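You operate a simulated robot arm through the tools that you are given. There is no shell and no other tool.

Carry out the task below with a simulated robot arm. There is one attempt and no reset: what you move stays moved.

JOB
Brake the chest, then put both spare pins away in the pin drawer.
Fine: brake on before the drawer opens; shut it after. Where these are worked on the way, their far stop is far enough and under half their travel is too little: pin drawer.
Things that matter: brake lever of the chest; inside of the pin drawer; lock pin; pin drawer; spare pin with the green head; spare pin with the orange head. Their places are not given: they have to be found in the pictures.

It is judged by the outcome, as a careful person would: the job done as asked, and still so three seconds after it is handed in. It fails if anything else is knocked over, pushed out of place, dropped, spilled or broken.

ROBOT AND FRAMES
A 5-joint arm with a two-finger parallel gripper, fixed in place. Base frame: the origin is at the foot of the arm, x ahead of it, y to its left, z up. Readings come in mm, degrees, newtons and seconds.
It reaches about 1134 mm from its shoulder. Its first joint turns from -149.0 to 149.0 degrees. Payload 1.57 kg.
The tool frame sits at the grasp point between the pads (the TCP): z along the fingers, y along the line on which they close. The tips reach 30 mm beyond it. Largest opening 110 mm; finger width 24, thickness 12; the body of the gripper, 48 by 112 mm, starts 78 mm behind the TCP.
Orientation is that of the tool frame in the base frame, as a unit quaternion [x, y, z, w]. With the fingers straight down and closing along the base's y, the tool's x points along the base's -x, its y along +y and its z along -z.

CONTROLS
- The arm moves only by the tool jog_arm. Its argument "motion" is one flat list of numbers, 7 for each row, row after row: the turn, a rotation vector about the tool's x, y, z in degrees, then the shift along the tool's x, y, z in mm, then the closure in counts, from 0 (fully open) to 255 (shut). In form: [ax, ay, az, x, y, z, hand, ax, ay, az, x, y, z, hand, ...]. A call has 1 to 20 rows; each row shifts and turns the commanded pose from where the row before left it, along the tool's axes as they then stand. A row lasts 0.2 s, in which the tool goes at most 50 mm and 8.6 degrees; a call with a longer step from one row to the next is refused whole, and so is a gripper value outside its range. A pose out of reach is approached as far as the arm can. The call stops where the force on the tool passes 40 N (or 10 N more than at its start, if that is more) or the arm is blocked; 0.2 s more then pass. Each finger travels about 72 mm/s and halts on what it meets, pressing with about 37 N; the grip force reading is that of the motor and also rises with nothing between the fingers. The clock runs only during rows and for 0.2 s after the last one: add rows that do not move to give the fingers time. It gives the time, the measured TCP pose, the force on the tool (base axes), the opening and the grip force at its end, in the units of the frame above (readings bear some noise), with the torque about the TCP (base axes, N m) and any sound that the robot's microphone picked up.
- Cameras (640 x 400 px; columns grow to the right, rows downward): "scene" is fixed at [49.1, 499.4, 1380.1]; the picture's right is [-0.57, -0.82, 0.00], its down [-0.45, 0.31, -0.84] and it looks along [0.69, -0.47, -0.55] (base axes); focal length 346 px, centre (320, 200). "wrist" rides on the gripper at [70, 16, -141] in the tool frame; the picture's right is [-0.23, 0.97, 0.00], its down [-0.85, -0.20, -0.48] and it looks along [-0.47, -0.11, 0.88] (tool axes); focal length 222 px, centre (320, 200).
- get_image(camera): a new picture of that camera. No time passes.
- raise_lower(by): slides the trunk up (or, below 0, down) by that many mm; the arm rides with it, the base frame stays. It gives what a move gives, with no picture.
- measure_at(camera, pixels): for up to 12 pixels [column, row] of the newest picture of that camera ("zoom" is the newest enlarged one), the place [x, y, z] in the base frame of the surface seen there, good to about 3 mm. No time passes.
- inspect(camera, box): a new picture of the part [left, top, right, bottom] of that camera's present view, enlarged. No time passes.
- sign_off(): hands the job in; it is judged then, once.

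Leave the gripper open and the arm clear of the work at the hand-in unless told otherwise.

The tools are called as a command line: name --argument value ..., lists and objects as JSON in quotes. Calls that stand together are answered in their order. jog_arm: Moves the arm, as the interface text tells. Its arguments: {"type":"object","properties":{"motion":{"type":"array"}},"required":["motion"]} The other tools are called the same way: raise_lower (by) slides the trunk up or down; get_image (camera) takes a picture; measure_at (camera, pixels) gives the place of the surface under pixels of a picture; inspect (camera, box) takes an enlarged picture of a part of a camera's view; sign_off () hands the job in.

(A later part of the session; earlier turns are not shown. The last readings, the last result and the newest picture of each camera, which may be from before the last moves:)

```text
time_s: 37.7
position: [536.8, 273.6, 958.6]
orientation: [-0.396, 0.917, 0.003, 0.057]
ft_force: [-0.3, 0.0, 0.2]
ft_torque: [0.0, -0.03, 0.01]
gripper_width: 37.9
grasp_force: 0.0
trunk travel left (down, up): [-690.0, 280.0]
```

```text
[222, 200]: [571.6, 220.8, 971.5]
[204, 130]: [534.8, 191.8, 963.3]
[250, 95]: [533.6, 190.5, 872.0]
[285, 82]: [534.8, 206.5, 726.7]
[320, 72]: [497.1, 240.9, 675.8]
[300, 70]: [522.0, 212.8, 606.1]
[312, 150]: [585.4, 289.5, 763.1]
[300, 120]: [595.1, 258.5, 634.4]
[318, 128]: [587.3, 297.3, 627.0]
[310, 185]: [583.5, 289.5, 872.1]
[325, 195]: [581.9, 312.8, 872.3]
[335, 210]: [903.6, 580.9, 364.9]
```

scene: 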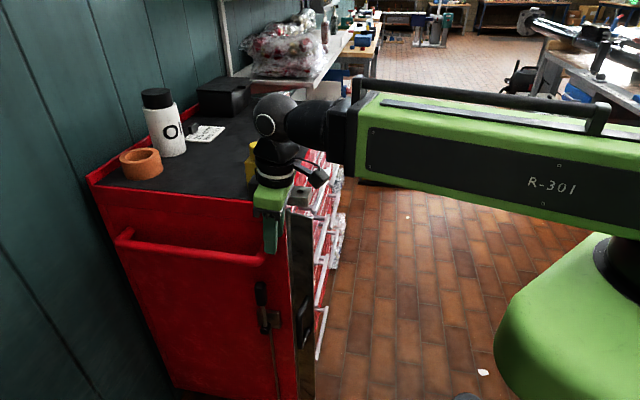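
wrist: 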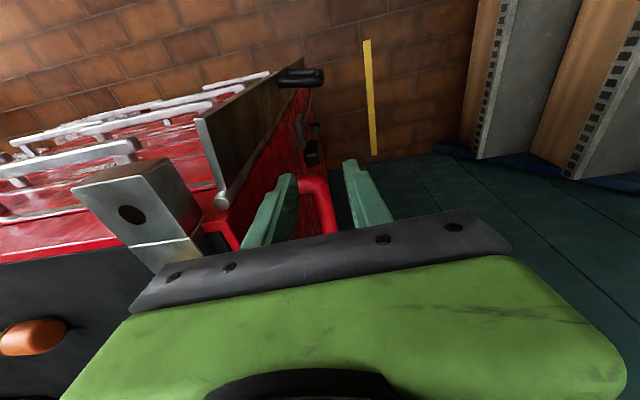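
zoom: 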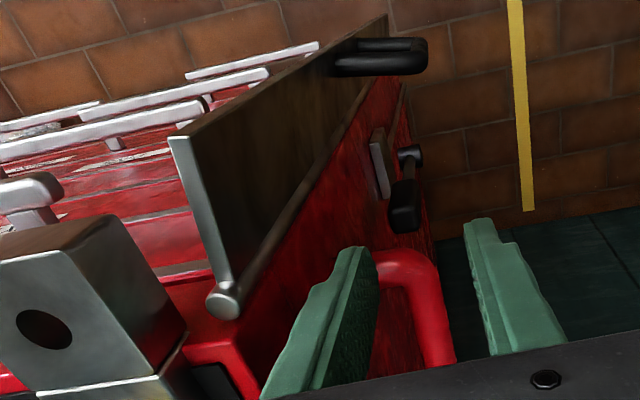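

The flap's hinge rod top is at s≈263 — my gripper body edge would pass too close. I'll shift 10 mm away from the chest, open fingers to 62 mm, and ease the tilt slightly before descending.

jog_arm --motion '[-0.2, 0.56, 0, -2.6, 10, 0, 111, 0, 0, 0, 0, 0, 0, 111]'

raise_lower --by -120

get_image --camera "wrist"

inspect --camera "scene" --box '[200, 190, 340, 350]'

```text
time_s: 38.3
position: [532.0, 281.6, 957.6]
orientation: [-0.395, 0.917, 0.002, 0.052]
ft_force: [-0.1, -0.4, 0.8]
ft_torque: [0.03, 0.03, 0.01]
gripper_width: 62.1
grasp_force: 0.1
trunk travel left (down, up): [-690.0, 280.0]
```

```text
time_s: 39.8
position: [532.8, 282.0, 837.7]
orientation: [-0.396, 0.917, 0.003, 0.052]
ft_force: [0.2, -0.9, 0.0]
ft_torque: [0.01, -0.01, 0.03]
gripper_width: 61.9
grasp_force: 0.0
trunk travel left (down, up): [-570.0, 400.0]
```

```text
taken
```

wrist: 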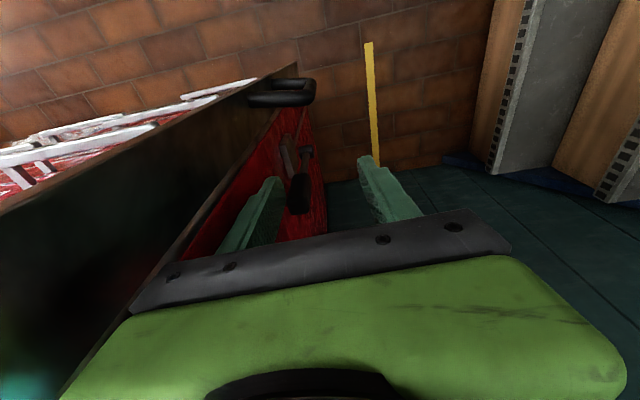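

```text
2.50 times, centred on (270, 270) of scene
```

zoom: 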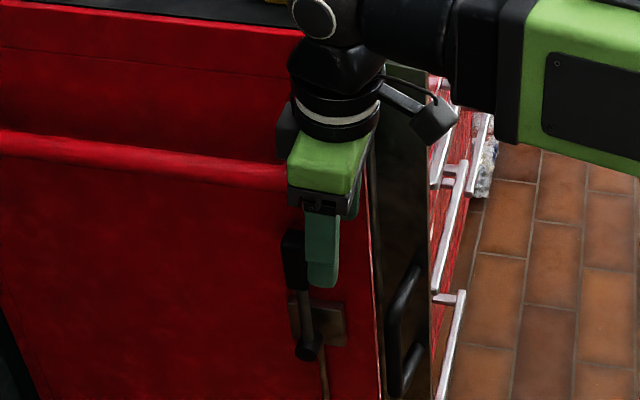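

I see the lever (300,190) near the inner finger (260,210). I'll measure both to verify alignment before going lower.

measure_at --camera "wrist" --pixels '[[272, 183], [278, 190], [262, 200], [250, 215], [296, 190], [300, 205], [306, 155], [370, 165], [375, 180]]'

inspect --camera "wrist" --box '[220, 120, 420, 260]'

measure_at --camera "scene" --pixels '[[256, 235], [253, 245], [268, 280], [270, 300], [262, 290]]'

```text
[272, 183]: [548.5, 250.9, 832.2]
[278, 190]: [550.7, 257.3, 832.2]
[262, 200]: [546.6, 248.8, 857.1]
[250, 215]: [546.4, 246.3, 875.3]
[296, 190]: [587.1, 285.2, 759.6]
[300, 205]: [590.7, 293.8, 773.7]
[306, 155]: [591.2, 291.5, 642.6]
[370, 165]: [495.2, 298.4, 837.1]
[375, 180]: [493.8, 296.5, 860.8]
```

```text
2.86 times, centred on (320, 190) of wrist
```

zoom: 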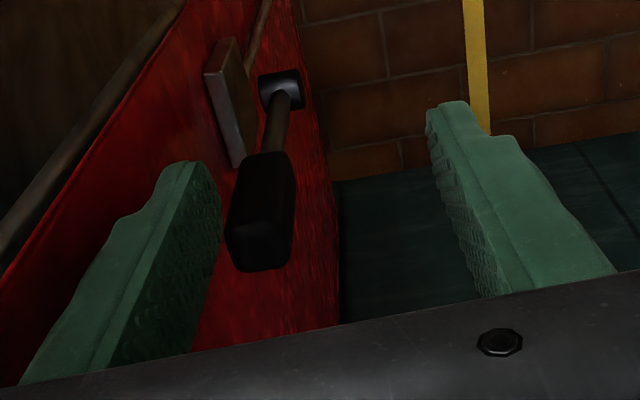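

```text
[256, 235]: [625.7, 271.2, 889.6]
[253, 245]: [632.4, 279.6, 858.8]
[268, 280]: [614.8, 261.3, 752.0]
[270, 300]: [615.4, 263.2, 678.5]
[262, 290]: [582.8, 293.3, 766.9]
```

Inner finger pad lies at s≈223–236, overlapping the lever's width (219–245): aligned. Before descending I want to check the black protrusion beside the wrist near the bar in a fresh scene picture.

get_image --camera "scene"

measure_at --camera "scene" --pixels '[[255, 240], [258, 247], [253, 252], [257, 232], [266, 262], [245, 258], [275, 268], [272, 290], [262, 290], [275, 225], [284, 236]]'

inspect --camera "scene" --box '[230, 200, 310, 310]'

```text
taken
```

scene: 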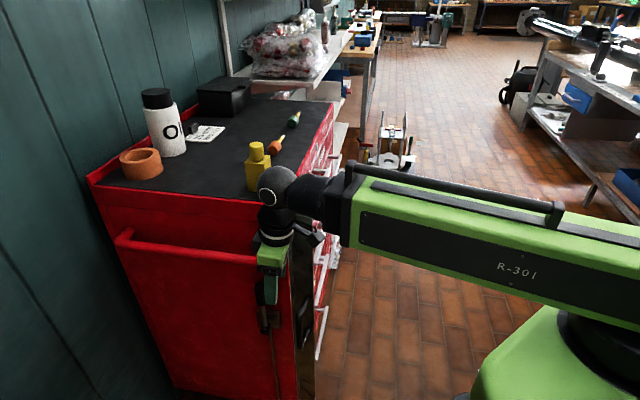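

```text
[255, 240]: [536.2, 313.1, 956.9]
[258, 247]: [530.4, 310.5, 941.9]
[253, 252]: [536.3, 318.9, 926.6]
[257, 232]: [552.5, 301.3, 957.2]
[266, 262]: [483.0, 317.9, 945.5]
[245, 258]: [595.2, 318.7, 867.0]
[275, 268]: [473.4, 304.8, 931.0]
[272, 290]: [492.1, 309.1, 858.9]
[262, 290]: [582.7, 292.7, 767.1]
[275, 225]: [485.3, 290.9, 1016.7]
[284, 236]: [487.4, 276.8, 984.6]
```

```text
3.64 times, centred on (270, 255) of scene
```

zoom: 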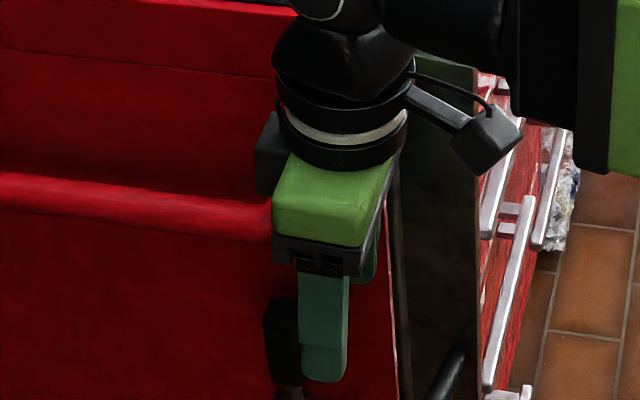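

A black connector box sticks out at the back of the gripper, so I'll keep the tips near z≈690 when pushing, where that box stays below the bar. Lowering 118 mm now in front of the lever.

raise_lower --by -118

get_image --camera "wrist"

inspect --camera "scene" --box '[230, 220, 310, 330]'

```text
time_s: 41.3
position: [532.8, 280.6, 720.2]
orientation: [-0.396, 0.917, 0.003, 0.052]
ft_force: [0.1, -0.3, -0.1]
ft_torque: [-0.02, 0.04, -0.02]
gripper_width: 62.3
grasp_force: 0.1
trunk travel left (down, up): [-452.0, 518.0]
```

```text
taken
```

wrist: 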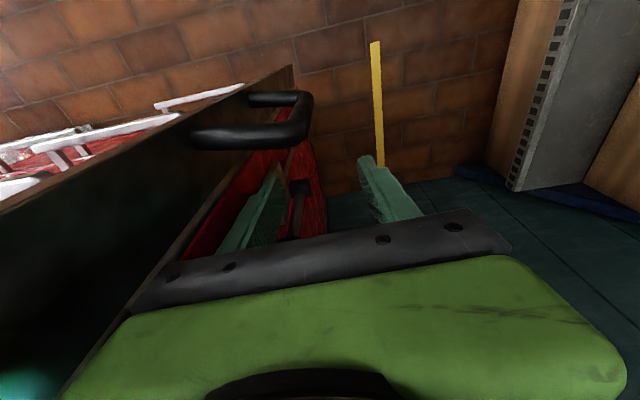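

```text
3.64 times, centred on (270, 275) of scene
```

zoom: 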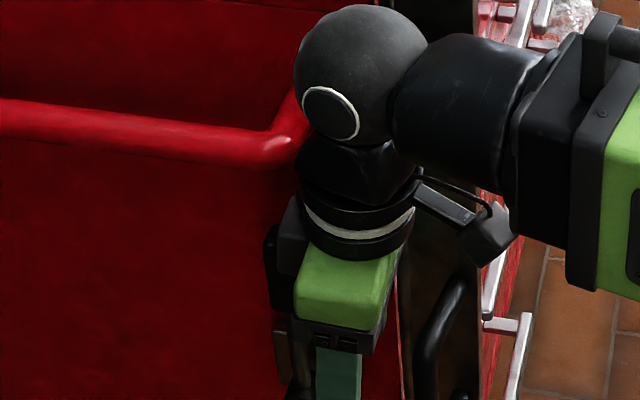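

Position good, nothing touched. Now the first push step: swing the tip ~24 mm rearward to just contact the lever.

jog_arm --motion '[0.77, -2.33, 0, -10.7, 1.4, 0, 111, 0.77, -2.33, 0, -10.7, 1.4, 0, 111]'

inspect --camera "scene" --box '[230, 220, 310, 345]'

inspect --camera "wrist" --box '[200, 60, 400, 260]'

```text
time_s: 41.9
position: [544.9, 300.1, 723.1]
orientation: [-0.394, 0.914, 0.006, 0.094]
ft_force: [0.2, -0.1, 0.6]
ft_torque: [-0.02, 0.01, 0.02]
gripper_width: 62.2
grasp_force: 0.1
trunk travel left (down, up): [-452.0, 518.0]
```

```text
3.20 times, centred on (270, 282) of scene
```

zoom: 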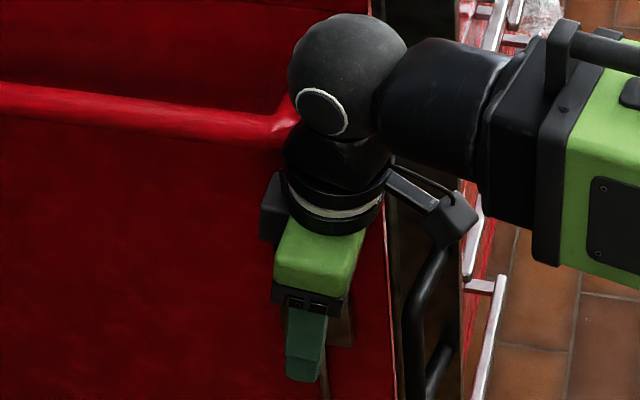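

```text
2.00 times, centred on (300, 160) of wrist
```

zoom: 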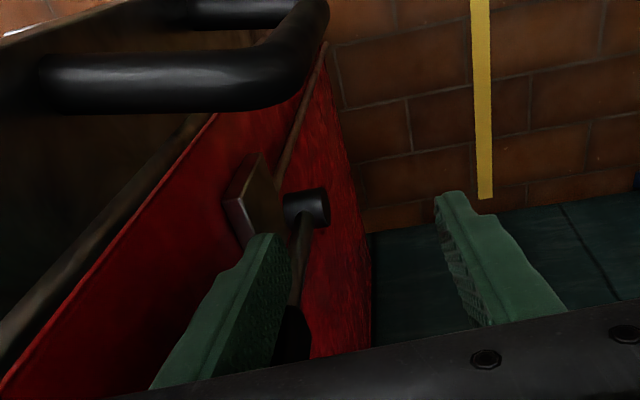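

No contact yet (tip at t≈598, lever face at ~609). Push on another ~28 mm in small rows, watching the force.

jog_arm --motion '[0.45, -1.42, 0, -6.2, -0.3, 0, 111, 0.45, -1.42, 0, -6.2, -0.3, 0, 111, 0.45, -1.42, 0, -6.2, -0.3, 0, 111, 0.45, -1.42, 0, -6.2, -0.3, 0, 111]'

inspect --camera "scene" --box '[230, 220, 310, 345]'

inspect --camera "wrist" --box '[200, 60, 400, 260]'

```text
time_s: 43.0
position: [560.6, 313.9, 728.9]
orientation: [-0.39, 0.91, 0.011, 0.141]
ft_force: [-5.2, -4.6, -9.2]
ft_torque: [0.27, -0.06, -0.21]
gripper_width: 62.4
grasp_force: 0.2
trunk travel left (down, up): [-452.0, 518.0]
stopped in row 4: the force on the tool passed its limit at 43 N (the readings are from after the stop); the commanded pose is now the measured one
```

```text
3.20 times, centred on (270, 282) of scene
```

zoom: 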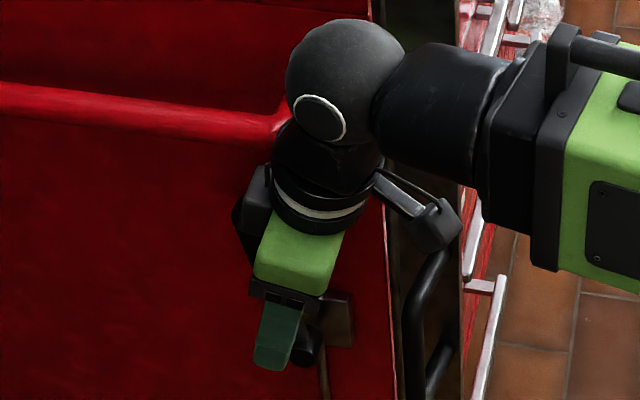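

```text
2.00 times, centred on (300, 160) of wrist
```

zoom: 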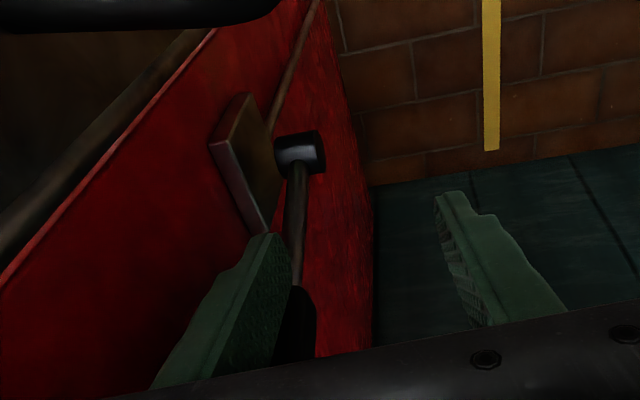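

The push stopped at 43 N. A black shape left of the gripper at zoom (238,222) may be the lever grip moved rearward; I'll measure it.

inspect --camera "scene" --box '[225, 265, 285, 325]'

measure_at --camera "zoom" --pixels '[[250, 150], [255, 180], [250, 130], [270, 60], [370, 325]]'

measure_at --camera "wrist" --pixels '[[290, 195], [291, 180]]'

```text
6.67 times, centred on (255, 295) of scene
```

zoom: 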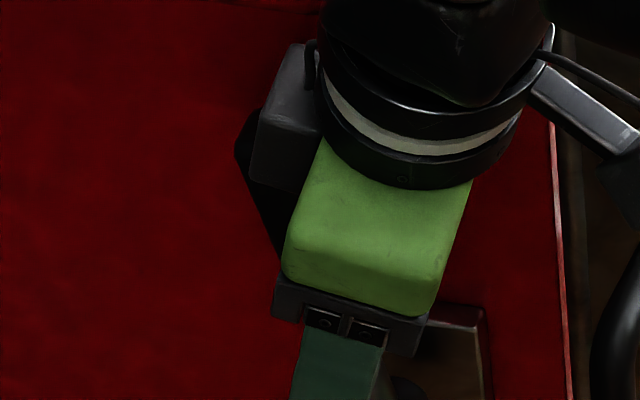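

```text
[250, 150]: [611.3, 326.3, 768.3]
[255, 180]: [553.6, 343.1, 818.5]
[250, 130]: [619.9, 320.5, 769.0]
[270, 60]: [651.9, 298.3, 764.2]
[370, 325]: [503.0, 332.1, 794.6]
```

```text
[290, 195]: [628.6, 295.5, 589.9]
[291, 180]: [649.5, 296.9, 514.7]
```

The grip has moved rearward (now t≈657 at z 768, from ~619): the lever is turning rear, ~15°, with stiff resistance. I'll back off 6 mm, lower 20 mm to stay clear of the bar, and keep pushing slower.

jog_arm --motion '[0, 0, 0, 6, 0, 0, 111]'

raise_lower --by -20

inspect --camera "scene" --box '[225, 265, 285, 325]'

inspect --camera "wrist" --box '[250, 100, 370, 220]'

```text
time_s: 43.4
position: [556.1, 311.4, 727.1]
orientation: [-0.391, 0.909, 0.011, 0.143]
ft_force: [-1.8, -3.0, 0.7]
ft_torque: [-0.01, -0.02, -0.12]
gripper_width: 62.4
grasp_force: 0.2
trunk travel left (down, up): [-452.0, 518.0]
```

```text
time_s: 44.1
position: [556.0, 310.5, 708.1]
orientation: [-0.39, 0.91, 0.01, 0.142]
ft_force: [-3.8, -4.8, -3.6]
ft_torque: [-0.05, 0.24, -0.24]
gripper_width: 62.1
grasp_force: 0.0
trunk travel left (down, up): [-432.0, 538.0]
```

```text
6.67 times, centred on (255, 295) of scene
```

zoom: 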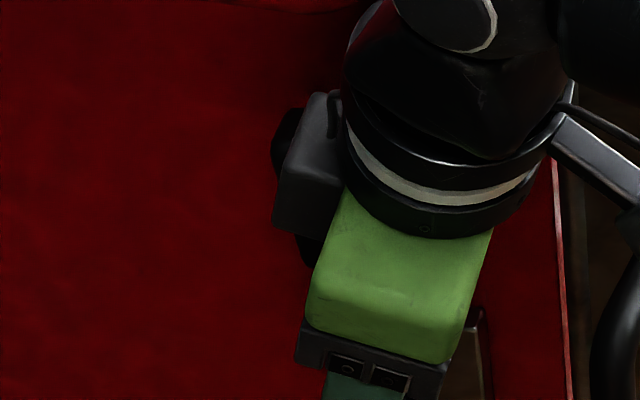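

```text
3.33 times, centred on (310, 160) of wrist
```

zoom: 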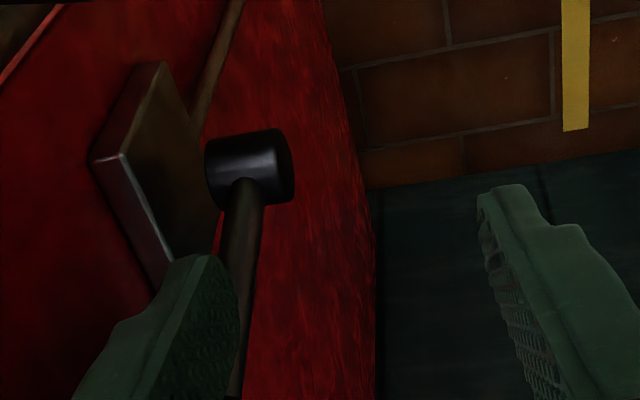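

The lever springs back with the finger (small force remains), so it's spring- or detent-loaded. I'll push in small increments and watch the force.

jog_arm --motion '[0.2, -0.65, 0, -3, 0, 0, 111, 0.2, -0.65, 0, -3, 0, 0, 111, 0.2, -0.65, 0, -3, 0, 0, 111]'

```text
time_s: 44.9
position: [561.7, 315.6, 710.8]
orientation: [-0.389, 0.907, 0.012, 0.16]
ft_force: [-1.5, -2.5, -1.4]
ft_torque: [-0.04, 0.13, -0.13]
gripper_width: 62.0
grasp_force: 0.1
trunk travel left (down, up): [-432.0, 538.0]
```

Force is only ~3 N now – good. Continuing.

jog_arm --motion '[0.3, -0.95, 0, -4, 0, 0, 111, 0.3, -0.95, 0, -4, 0, 0, 111, 0.3, -0.95, 0, -4, 0, 0, 111, 0.3, -0.95, 0, -4, 0, 0, 111]'

inspect --camera "scene" --box '[215, 230, 305, 350]'

inspect --camera "wrist" --box '[230, 80, 390, 220]'

```text
time_s: 45.9
position: [572.4, 327.9, 717.2]
orientation: [-0.387, 0.901, 0.015, 0.194]
ft_force: [0.2, -0.5, -0.1]
ft_torque: [-0.03, 0.02, -0.06]
gripper_width: 62.1
grasp_force: 0.0
trunk travel left (down, up): [-432.0, 538.0]
```

```text
3.33 times, centred on (260, 290) of scene
```

zoom: 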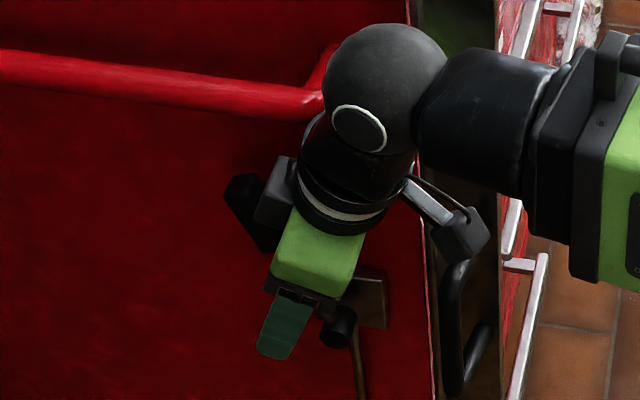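

```text
2.86 times, centred on (310, 150) of wrist
```

zoom: 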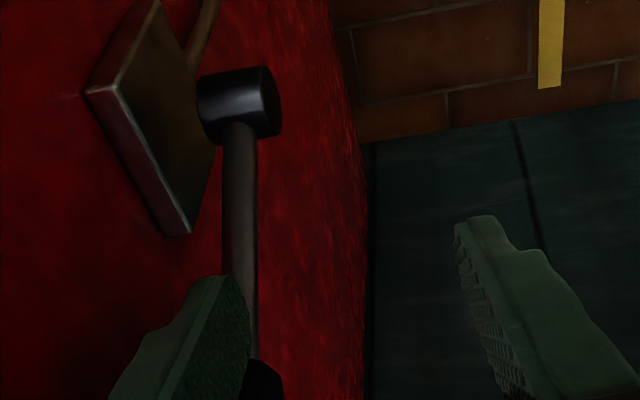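

The lever is leaning back ~30° with almost no force. Continuing with a few more rows, then lowering to follow its arc.

jog_arm --motion '[0.29, -0.96, 0, -4, 0, 0, 111, 0.29, -0.96, 0, -4, 0, 0, 111, 0.29, -0.96, 0, -4, 0, 0, 111, 0.29, -0.96, 0, -4, 0, 0, 111]'

raise_lower --by -20

jog_arm --motion '[0.29, -0.96, 0, -4, 0, 0, 111, 0.29, -0.96, 0, -4, 0, 0, 111, 0.29, -0.96, 0, -4, 0, 0, 111, 0.29, -0.96, 0, -4, 0, 0, 111]'

inspect --camera "scene" --box '[215, 230, 305, 350]'

inspect --camera "wrist" --box '[230, 80, 390, 220]'

```text
time_s: 46.6
position: [578.1, 333.3, 717.7]
orientation: [-0.384, 0.899, 0.019, 0.211]
ft_force: [-1.3, -5.4, -24.6]
ft_torque: [1.78, -0.1, -0.11]
gripper_width: 62.1
grasp_force: 0.1
trunk travel left (down, up): [-432.0, 538.0]
stopped in row 3: the force on the tool passed its limit at 47 N (the readings are from after the stop); the commanded pose is now the measured one
```

```text
time_s: 47.3
position: [576.8, 333.7, 700.3]
orientation: [-0.384, 0.899, 0.019, 0.212]
ft_force: [0.3, -0.2, -0.3]
ft_torque: [0.0, -0.05, -0.02]
gripper_width: 62.0
grasp_force: 0.1
trunk travel left (down, up): [-412.0, 558.0]
```

```text
time_s: 48.3
position: [585.5, 344.1, 706.9]
orientation: [-0.381, 0.891, 0.022, 0.245]
ft_force: [-1.3, -2.4, -4.9]
ft_torque: [0.05, 0.21, -0.12]
gripper_width: 62.1
grasp_force: 0.0
trunk travel left (down, up): [-412.0, 558.0]
```

```text
3.33 times, centred on (260, 290) of scene
```

zoom: 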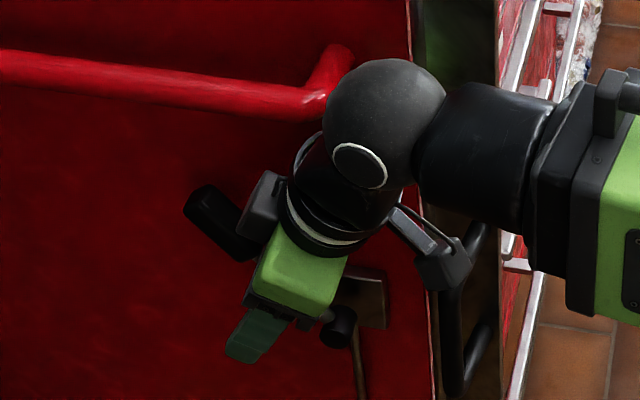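

```text
2.86 times, centred on (310, 150) of wrist
```

zoom: 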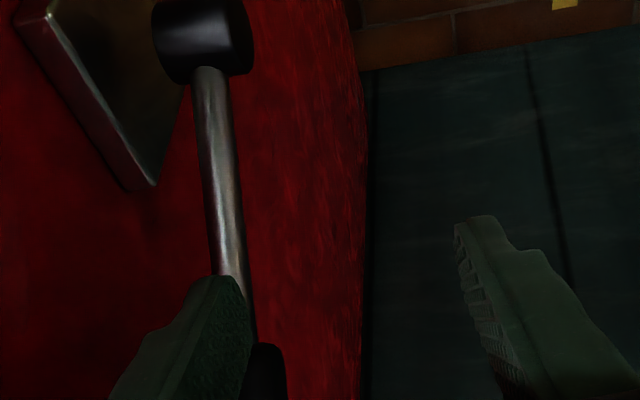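

Lever is now ~45° back. The 47 N spike pointed downward on the tool (the connector box nearing the bar's underside), so I'll lower 25 mm before swinging more.

raise_lower --by -25

jog_arm --motion '[0.29, -0.96, 0, -4, 0, 0, 111, 0.29, -0.96, 0, -4, 0, 0, 111, 0.29, -0.96, 0, -4, 0, 0, 111, 0.29, -0.96, 0, -4, 0, 0, 111]'

raise_lower --by -15

inspect --camera "scene" --box '[215, 230, 305, 350]'

```text
time_s: 49.0
position: [586.8, 344.3, 682.8]
orientation: [-0.381, 0.891, 0.022, 0.245]
ft_force: [-1.1, 0.9, 0.5]
ft_torque: [0.01, 0.03, -0.01]
gripper_width: 62.1
grasp_force: 0.0
trunk travel left (down, up): [-387.0, 583.0]
```

```text
time_s: 50.0
position: [595.6, 355.0, 692.1]
orientation: [-0.377, 0.883, 0.026, 0.278]
ft_force: [0.0, 0.5, 0.1]
ft_torque: [0.02, -0.03, -0.03]
gripper_width: 62.2
grasp_force: 0.1
trunk travel left (down, up): [-387.0, 583.0]
```

```text
time_s: 50.6
position: [595.5, 354.8, 674.2]
orientation: [-0.377, 0.883, 0.025, 0.278]
ft_force: [0.4, -0.2, 0.0]
ft_torque: [-0.02, 0.01, 0.03]
gripper_width: 62.1
grasp_force: 0.0
trunk travel left (down, up): [-372.0, 598.0]
```

```text
3.33 times, centred on (260, 290) of scene
```

zoom: 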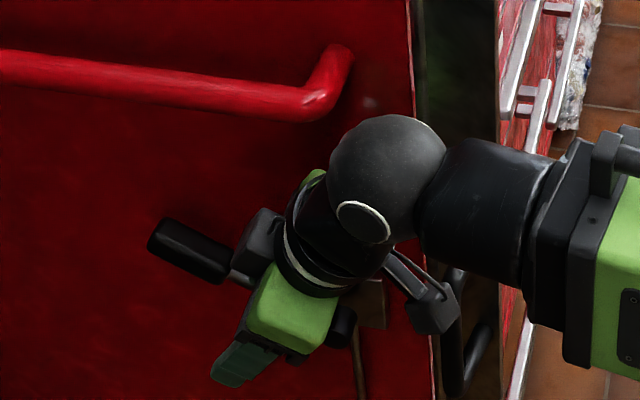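

Lever ~65° down, no resistance. Lowering further in small steps until it meets a stop.

raise_lower --by -15

inspect --camera "scene" --box '[215, 230, 305, 350]'

inspect --camera "wrist" --box '[210, 60, 410, 260]'

```text
time_s: 51.0
position: [596.6, 354.3, 672.8]
orientation: [-0.379, 0.88, 0.024, 0.284]
ft_force: [-14.9, -7.1, 30.9]
ft_torque: [-1.0, -0.67, -0.6]
gripper_width: 62.2
grasp_force: 0.1
trunk travel left (down, up): [-365.0, 605.0]
stopped: the force on the tool passed its limit at 59 N (the readings are from after the stop); the commanded pose is now the measured one
```

```text
3.33 times, centred on (260, 290) of scene
```

zoom: 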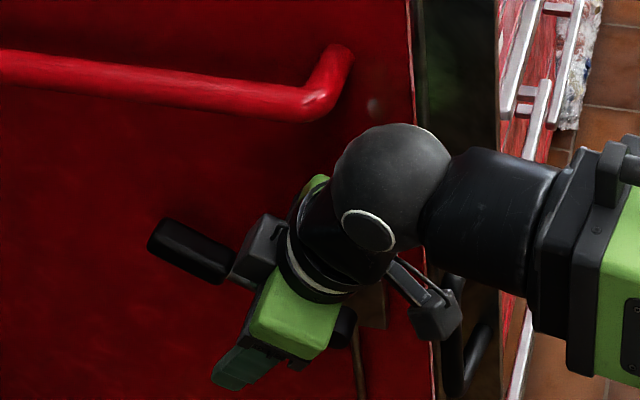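

```text
2.00 times, centred on (310, 160) of wrist
```

zoom: 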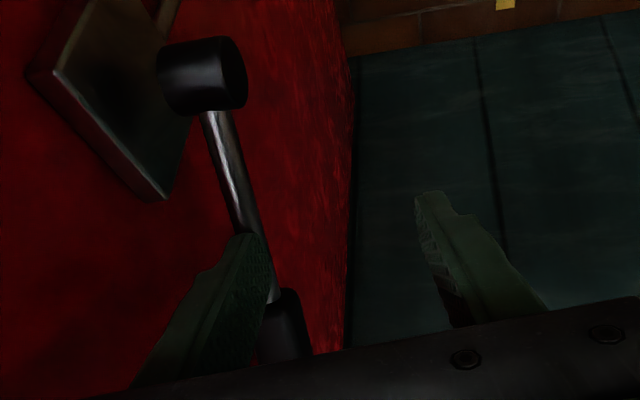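

Resistance now (upward force ~31 N, lever not moving more): apparently its end stop. I'll relieve by raising 20 mm and check whether the lever stays.

raise_lower --by 18

inspect --camera "scene" --box '[215, 230, 305, 350]'

measure_at --camera "zoom" --pixels '[[160, 238], [190, 250], [215, 262], [220, 275], [340, 330], [230, 250]]'

```text
time_s: 51.7
position: [597.0, 355.8, 688.4]
orientation: [-0.379, 0.881, 0.025, 0.283]
ft_force: [0.4, -0.6, -0.4]
ft_torque: [0.03, 0.0, -0.03]
gripper_width: 62.1
grasp_force: 0.1
trunk travel left (down, up): [-383.0, 587.0]
```

```text
3.33 times, centred on (260, 290) of scene
```

zoom: 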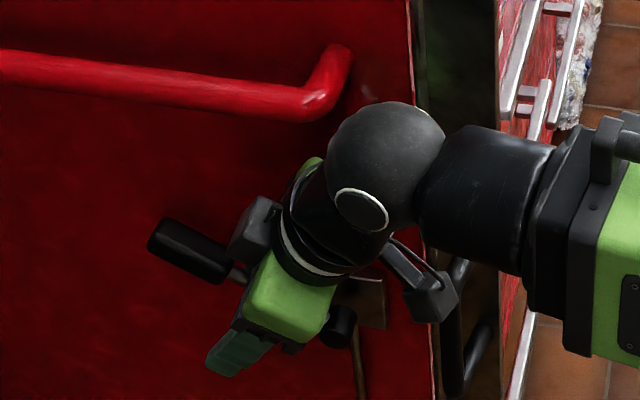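

```text
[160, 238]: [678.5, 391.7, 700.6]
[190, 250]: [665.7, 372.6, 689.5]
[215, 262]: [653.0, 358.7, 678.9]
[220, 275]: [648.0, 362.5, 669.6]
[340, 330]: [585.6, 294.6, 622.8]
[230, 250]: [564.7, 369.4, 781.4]
```

The lever holds at ~60° from vertical (grip at t≈730, z≈689): brake set against its stop. Now I retrace: swing back, interleaving small raises, staying clear of hub and bar.

jog_arm --motion '[-0.29, 0.96, 0, 4, 0, 0, 111, -0.29, 0.96, 0, 4, 0, 0, 111, -0.29, 0.96, 0, 4, 0, 0, 111, -0.29, 0.96, 0, 4, 0, 0, 111, -0.29, 0.96, 0, 4, 0, 0, 111, -0.29, 0.96, 0, 4, 0, 0, 111, -0.29, 0.96, 0, 4, 0, 0, 111, -0.29, 0.96, 0, 4, 0, 0, 111]'

raise_lower --by 28

jog_arm --motion '[-0.29, 0.96, 0, 4, 0, 0, 111, -0.29, 0.96, 0, 4, 0, 0, 111, -0.29, 0.96, 0, 4, 0, 0, 111, -0.29, 0.96, 0, 4, 0, 0, 111, -0.29, 0.96, 0, 4, 0, 0, 111, -0.29, 0.96, 0, 4, 0, 0, 111, -0.29, 0.96, 0, 4, 0, 0, 111, -0.29, 0.96, 0, 4, 0, 0, 111, -0.29, 0.96, 0, 4, 0, 0, 111, -0.29, 0.96, 0, 4, 0, 0, 111]'

```text
time_s: 53.5
position: [578.9, 333.9, 671.8]
orientation: [-0.386, 0.897, 0.019, 0.215]
ft_force: [0.8, -0.8, 0.4]
ft_torque: [0.01, -0.01, 0.02]
gripper_width: 62.3
grasp_force: 0.0
trunk travel left (down, up): [-383.0, 587.0]
```

```text
time_s: 54.2
position: [579.8, 334.3, 700.1]
orientation: [-0.386, 0.897, 0.018, 0.215]
ft_force: [0.1, -0.5, -0.1]
ft_torque: [-0.02, -0.01, 0.01]
gripper_width: 62.2
grasp_force: 0.0
trunk travel left (down, up): [-411.0, 559.0]
```

```text
time_s: 56.4
position: [553.8, 305.4, 685.7]
orientation: [-0.391, 0.911, 0.009, 0.131]
ft_force: [0.1, 0.1, -0.3]
ft_torque: [-0.01, 0.03, 0.0]
gripper_width: 62.3
grasp_force: 0.2
trunk travel left (down, up): [-411.0, 559.0]
```

Free of contact. Continue back to the start column, then raise up high.

jog_arm --motion '[-0.3, 1.0, 0, 4, 0, 0, 111, -0.3, 1.0, 0, 4, 0, 0, 111, -0.3, 1.0, 0, 4, 0, 0, 111, -0.3, 1.0, 0, 4, 0, 0, 111, -0.3, 1.0, 0, 4, 0, 0, 111, -0.3, 1.0, 0, 4, 0, 0, 111, -0.3, 1.0, 0, 4, 0, 0, 111, -0.3, 1.0, 0, 4, 0, 0, 111]'

raise_lower --by 200

get_image --camera "scene"

```text
time_s: 58.2
position: [532.2, 283.0, 678.9]
orientation: [-0.392, 0.918, -0.001, 0.057]
ft_force: [1.4, -0.1, 0.5]
ft_torque: [-0.01, -0.03, 0.02]
gripper_width: 62.2
grasp_force: 0.0
trunk travel left (down, up): [-411.0, 559.0]
```

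```text
time_s: 60.4
position: [532.4, 282.9, 879.5]
orientation: [-0.393, 0.918, 0.0, 0.058]
ft_force: [0.8, 0.2, -0.1]
ft_torque: [0.01, 0.03, 0.01]
gripper_width: 62.1
grasp_force: 0.0
trunk travel left (down, up): [-611.0, 359.0]
```

```text
taken
```

scene: 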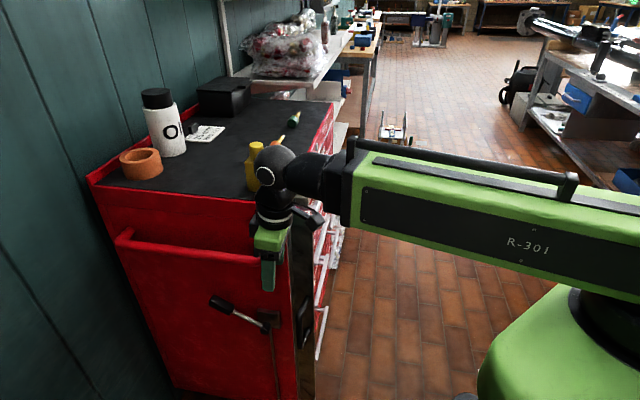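

Brake lever is now clearly laid back (222,302). Raising up to travel height and looking for the lock pin: zooming on the corner block, yellow object, and the front.

raise_lower --by 340

get_image --camera "wrist"

inspect --camera "scene" --box '[200, 260, 320, 400]'

inspect --camera "scene" --box '[230, 130, 350, 220]'

```text
time_s: 63.7
position: [531.5, 283.8, 1219.2]
orientation: [-0.393, 0.918, 0.0, 0.058]
ft_force: [0.0, -1.1, -1.2]
ft_torque: [-0.03, 0.01, -0.04]
gripper_width: 62.1
grasp_force: 0.0
trunk travel left (down, up): [-951.0, 19.0]
```

```text
taken
```

wrist: 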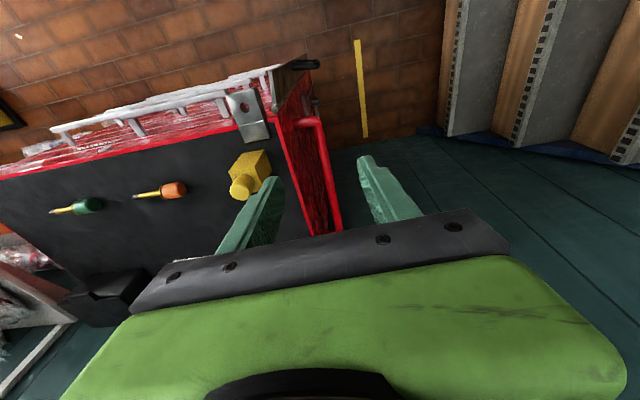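

```text
2.86 times, centred on (260, 330) of scene
```

zoom: 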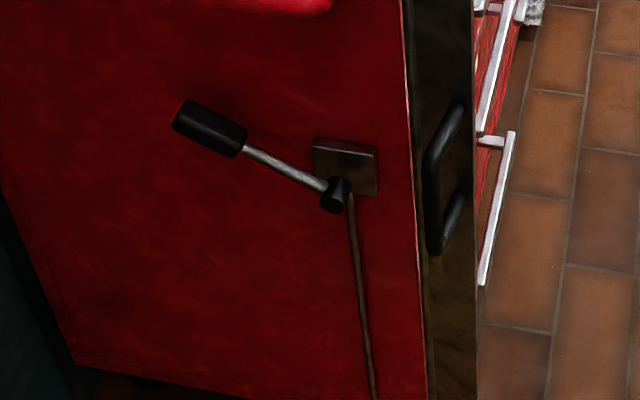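

```text
4.44 times, centred on (290, 175) of scene
```

zoom: 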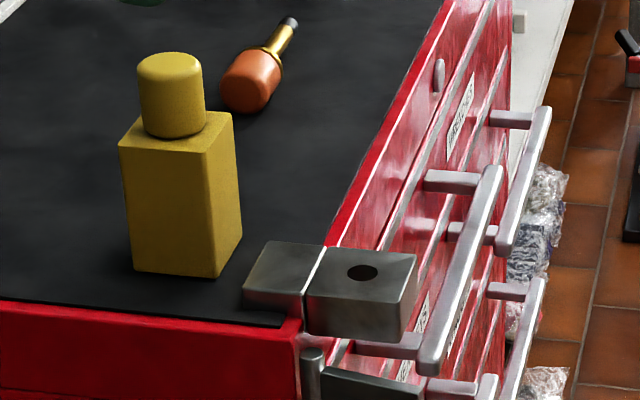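

inspect --camera "scene" --box '[300, 130, 348, 160]'

inspect --camera "wrist" --box '[30, 150, 210, 260]'

inspect --camera "wrist" --box '[0, 60, 330, 250]'

measure_at --camera "wrist" --pixels '[[175, 189], [155, 192], [140, 195], [165, 190], [92, 204], [70, 208], [55, 211], [85, 206], [110, 225], [200, 220]]'

```text
13.33 times, centred on (324, 145) of scene
```

zoom: 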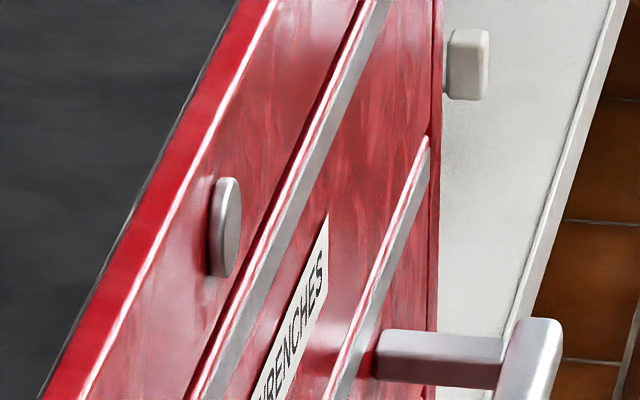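

```text
3.56 times, centred on (120, 205) of wrist
```

zoom: 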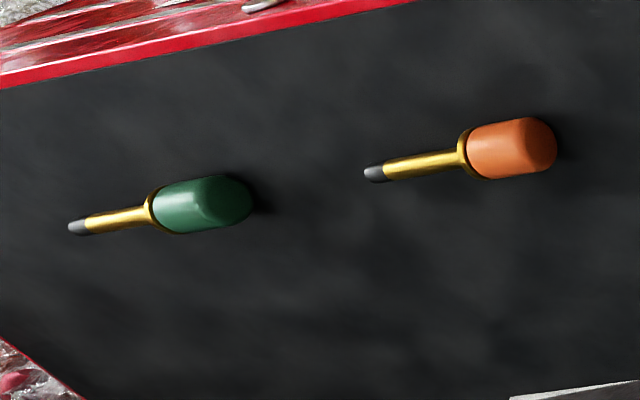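

```text
1.94 times, centred on (165, 155) of wrist
```

zoom: 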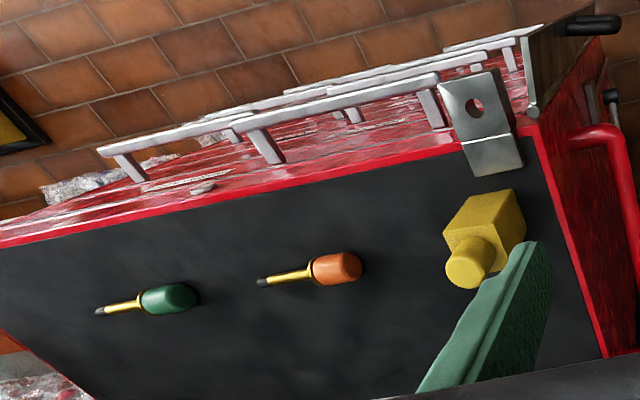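

```text
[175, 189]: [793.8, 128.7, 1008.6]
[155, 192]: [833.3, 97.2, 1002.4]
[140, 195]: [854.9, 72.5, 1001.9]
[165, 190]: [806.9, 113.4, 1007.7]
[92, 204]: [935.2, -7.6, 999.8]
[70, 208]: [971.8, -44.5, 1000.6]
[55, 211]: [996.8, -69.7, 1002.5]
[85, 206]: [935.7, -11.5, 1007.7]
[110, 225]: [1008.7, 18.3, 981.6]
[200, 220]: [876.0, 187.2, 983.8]
```

Lever down confirmed. I don't see a separate lock pin blocking anything; I'll keep watch for it. Next the drawer: other handles overhang the PINS handle, so I'll grip it with the tool horizontal (fingers above and below the bar). First: untilt, swing round at height 1219 to azimuth −11°, and spin.

jog_arm --motion '[-2.09, 6.28, 0, 0, 0, 0, 111, 0, 0, 0, 17.2, -40.8, 0, 111, 0, 0, 0, 17.2, -40.8, 0, 111, 0, 0, 0, 17.2, -40.8, 0, 111, 0, 0, 0, 17.2, -40.8, 0, 111, 0, 0, 0, 17.2, -40.8, 0, 111, 0, 0, 0, 39.5, -30.1, 0, 111, 0, 0, 0, 39.5, -30.1, 0, 111, 0, 0, 0, 39.5, -30.1, 0, 111, 0, 0, 0, 39.5, -30.1, 0, 111, 0, 0, -8.1, 0, 0, 0, 111, 0, 0, -8.1, 0, 0, 0, 111, 0, 0, -8.1, 0, 0, 0, 111, 0, 0, -8.1, 0, 0, 0, 111]'

```text
time_s: 66.7
position: [598.0, -117.7, 1217.6]
orientation: [-0.635, 0.772, -0.004, -0.002]
ft_force: [-0.1, -0.3, 0.2]
ft_torque: [-0.02, 0.02, -0.05]
gripper_width: 62.2
grasp_force: 0.0
out of reach, approached as far as the arm can: row 2
trunk travel left (down, up): [-951.0, 19.0]
```

Now tilt to horizontal (pivoting about the wrist), still high above everything.

jog_arm --motion '[8.18, 0, 0, 0, -34.2, 0, 111, 8.18, 0, 0, 0, -34.2, 0, 111, 8.18, 0, 0, 0, -34.2, 0, 111, 8.18, 0, 0, 0, -34.2, 0, 111, 8.18, 0, 0, 0, -34.2, 0, 111, 8.18, 0, 0, 0, -34.2, 0, 111, 8.18, 0, 0, 0, -34.2, 0, 111, 8.18, 0, 0, 0, -34.2, 0, 111, 8.18, 0, 0, 0, -34.2, 0, 111, 8.18, 0, 0, 0, -34.2, 0, 111, 8.18, 0, 0, 0, -34.2, 0, 111]'

get_image --camera "wrist"

get_image --camera "scene"

```text
time_s: 69.1
position: [847.9, -167.7, 1446.9]
orientation: [-0.455, 0.557, -0.541, 0.435]
ft_force: [0.3, 1.1, -0.6]
ft_torque: [0.03, 0.01, -0.01]
gripper_width: 62.2
grasp_force: 0.1
out of reach, approached as far as the arm can: row 3, 5, 8, 11
trunk travel left (down, up): [-951.0, 19.0]
```

```text
taken
```

wrist: 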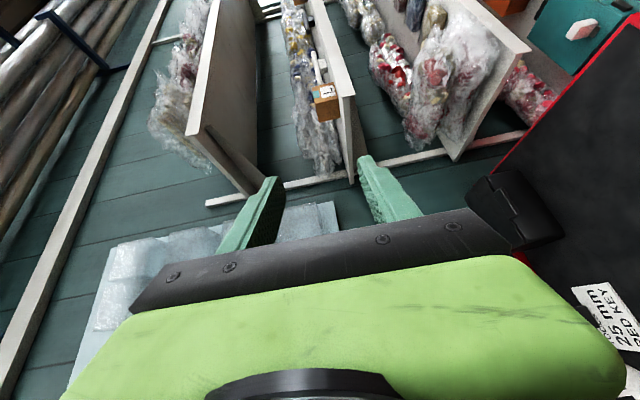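

```text
taken
```

scene: 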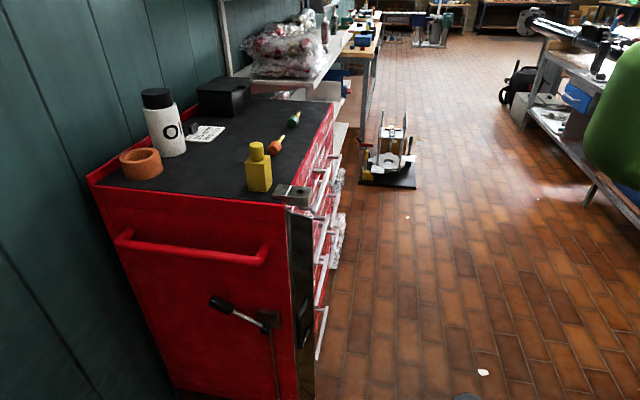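

The tool is horizontal. Retract 45 mm so the tips clear the handle bars, then lower the trunk in front of the chest in stages.

jog_arm --motion '[0, 0, 0, 0, 0, -45, 111, 0, 0, 0, 0, 0, 0, 111]'

raise_lower --by -640

get_image --camera "wrist"

get_image --camera "scene"

```text
time_s: 69.7
position: [820.1, -163.6, 1456.2]
orientation: [0.447, -0.547, 0.551, -0.445]
ft_force: [-0.6, 0.0, 0.7]
ft_torque: [-0.02, 0.01, 0.04]
gripper_width: 62.2
grasp_force: 0.1
out of reach, approached as far as the arm can: row 1
trunk travel left (down, up): [-951.0, 19.0]
```

```text
refused: -640 is not a number from -400 to 400
```

```text
taken
```

wrist: 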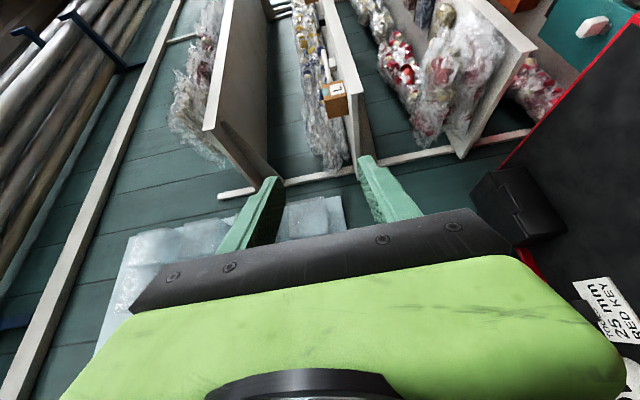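

```text
taken
```

scene: 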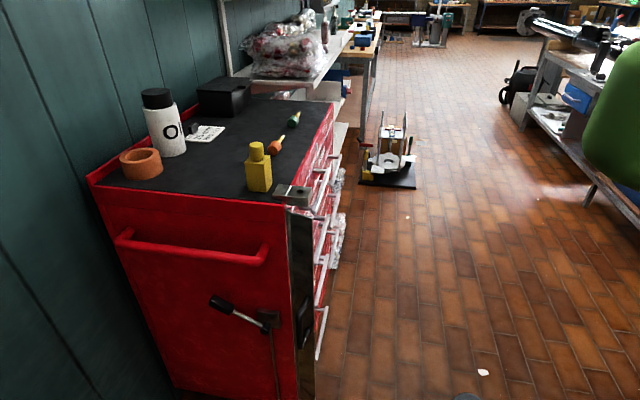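

Limit is 400 per call. Lowering 400, then 240.

raise_lower --by -400

raise_lower --by -240

get_image --camera "wrist"

get_image --camera "scene"

```text
time_s: 73.5
position: [818.7, -163.3, 1056.2]
orientation: [0.447, -0.547, 0.551, -0.444]
ft_force: [-0.4, 0.3, 0.4]
ft_torque: [-0.01, -0.02, -0.04]
gripper_width: 61.8
grasp_force: 0.0
trunk travel left (down, up): [-551.0, 419.0]
```

```text
time_s: 76.0
position: [818.8, -162.3, 815.6]
orientation: [0.447, -0.547, 0.552, -0.444]
ft_force: [-0.3, 0.6, 0.1]
ft_torque: [0.04, 0.0, -0.02]
gripper_width: 62.1
grasp_force: 0.0
trunk travel left (down, up): [-311.0, 659.0]
```

```text
taken
```

wrist: 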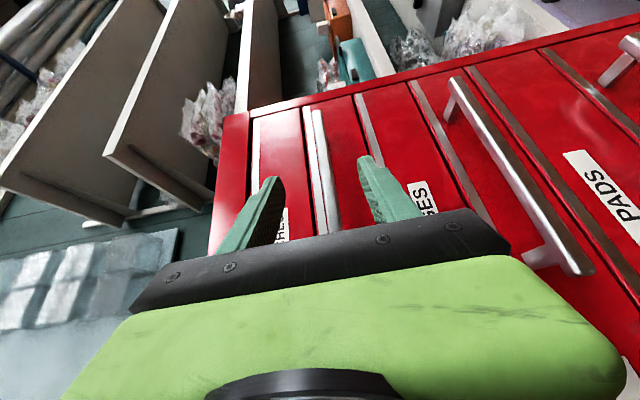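

```text
taken
```

scene: 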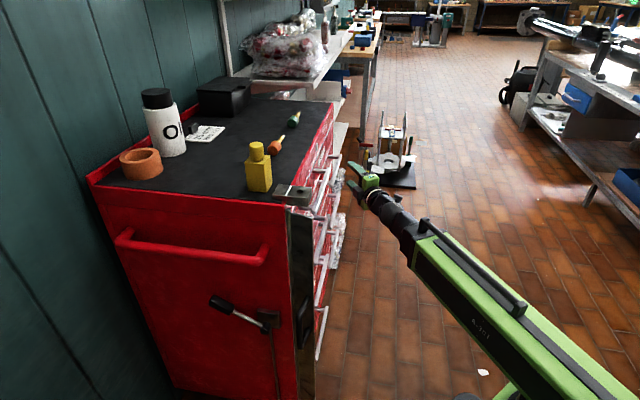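

The wrist view (up is to the left) shows the HEX-KEYS row handle between the fingers and the PINS-row handle at (455,85)–(585,265), with the PADS row label beneath. Measuring the PINS handle.

inspect --camera "wrist" --box '[400, 40, 640, 290]'

measure_at --camera "wrist" --pixels '[[460, 90], [480, 118], [500, 145], [525, 180], [550, 215], [575, 250], [540, 195], [530, 195], [545, 190], [450, 105], [535, 258], [500, 90]]'

```text
1.60 times, centred on (520, 165) of wrist
```

zoom: 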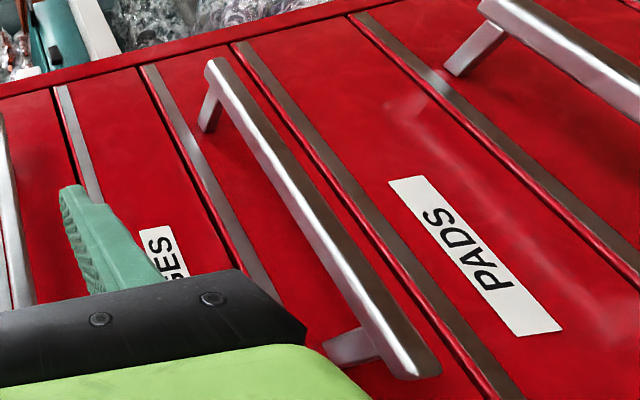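

```text
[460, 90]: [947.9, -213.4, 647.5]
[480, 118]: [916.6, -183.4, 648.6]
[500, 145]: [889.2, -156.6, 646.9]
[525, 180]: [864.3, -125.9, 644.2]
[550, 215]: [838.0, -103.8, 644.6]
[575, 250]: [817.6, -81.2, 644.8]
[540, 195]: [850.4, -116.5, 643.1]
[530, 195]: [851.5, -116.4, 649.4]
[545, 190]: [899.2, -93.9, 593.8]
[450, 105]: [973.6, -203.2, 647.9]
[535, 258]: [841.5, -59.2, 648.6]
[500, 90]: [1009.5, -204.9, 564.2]
```

The PINS bar: front at t≈497, z≈647. Lowering 168 mm to its level, then extending along the tool axis 110 mm with fingers straddling the bar.

raise_lower --by -168.5

jog_arm --motion '[0, 0, 0, 0, 0, 37, 111, 0, 0, 0, 0, 0, 37, 111, 0, 0, 0, 0, 0, 36, 111]'

get_image --camera "wrist"

get_image --camera "scene"

```text
time_s: 78.0
position: [819.0, -161.8, 647.1]
orientation: [0.447, -0.547, 0.552, -0.444]
ft_force: [0.3, -0.9, -0.3]
ft_torque: [-0.01, -0.03, 0.0]
gripper_width: 62.0
grasp_force: 0.0
trunk travel left (down, up): [-142.0, 828.0]
```

```text
time_s: 78.8
position: [925.9, -186.7, 647.6]
orientation: [0.447, -0.548, 0.551, -0.443]
ft_force: [-1.0, -0.1, -0.3]
ft_torque: [-0.02, 0.01, 0.02]
gripper_width: 62.2
grasp_force: 0.1
trunk travel left (down, up): [-142.0, 828.0]
```

```text
taken
```

wrist: 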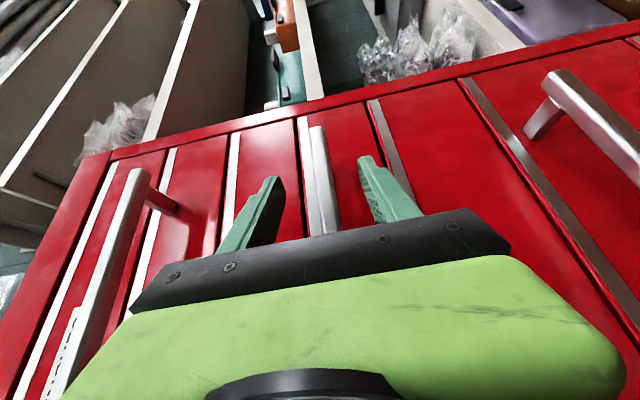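

```text
taken
```

scene: 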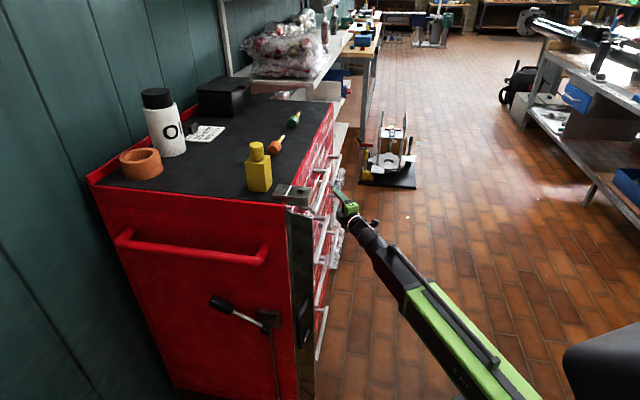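

The bar (322,180) is between the fingers. Closing on it.

jog_arm --motion '[0, 0, 0, 0, 0, 0, 255, 0, 0, 0, 0, 0, 0, 255, 0, 0, 0, 0, 0, 0, 255, 0, 0, 0, 0, 0, 0, 255]'

inspect --camera "wrist" --box '[220, 80, 440, 240]'

```text
time_s: 79.6
position: [925.0, -186.4, 644.0]
orientation: [-0.448, 0.551, -0.55, 0.439]
ft_force: [-1.8, 2.9, -26.5]
ft_torque: [-0.72, -1.06, -0.08]
gripper_width: 13.9
grasp_force: 30.4
trunk travel left (down, up): [-142.0, 828.0]
stopped in row 4: the force on the tool passed its limit at 42 N (the readings are from after the stop); the commanded pose is now the measured one
```

```text
2.50 times, centred on (330, 160) of wrist
```

zoom: 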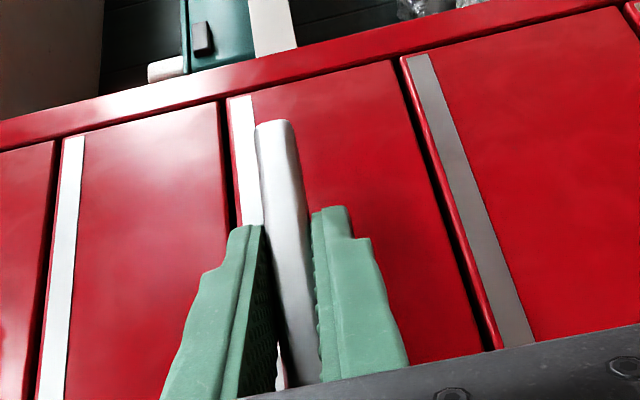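

Gripped (13.9 mm). The bar is a little lower than the tool (−26 N vertical), so I'll lower the trunk 4 mm to relieve this.

raise_lower --by -4

```text
time_s: 80.2
position: [924.7, -188.0, 643.2]
orientation: [0.446, -0.55, 0.551, -0.442]
ft_force: [15.3, -12.5, 10.6]
ft_torque: [0.78, 0.16, 0.28]
gripper_width: 13.9
grasp_force: 29.8
trunk travel left (down, up): [-138.0, 832.0]
```

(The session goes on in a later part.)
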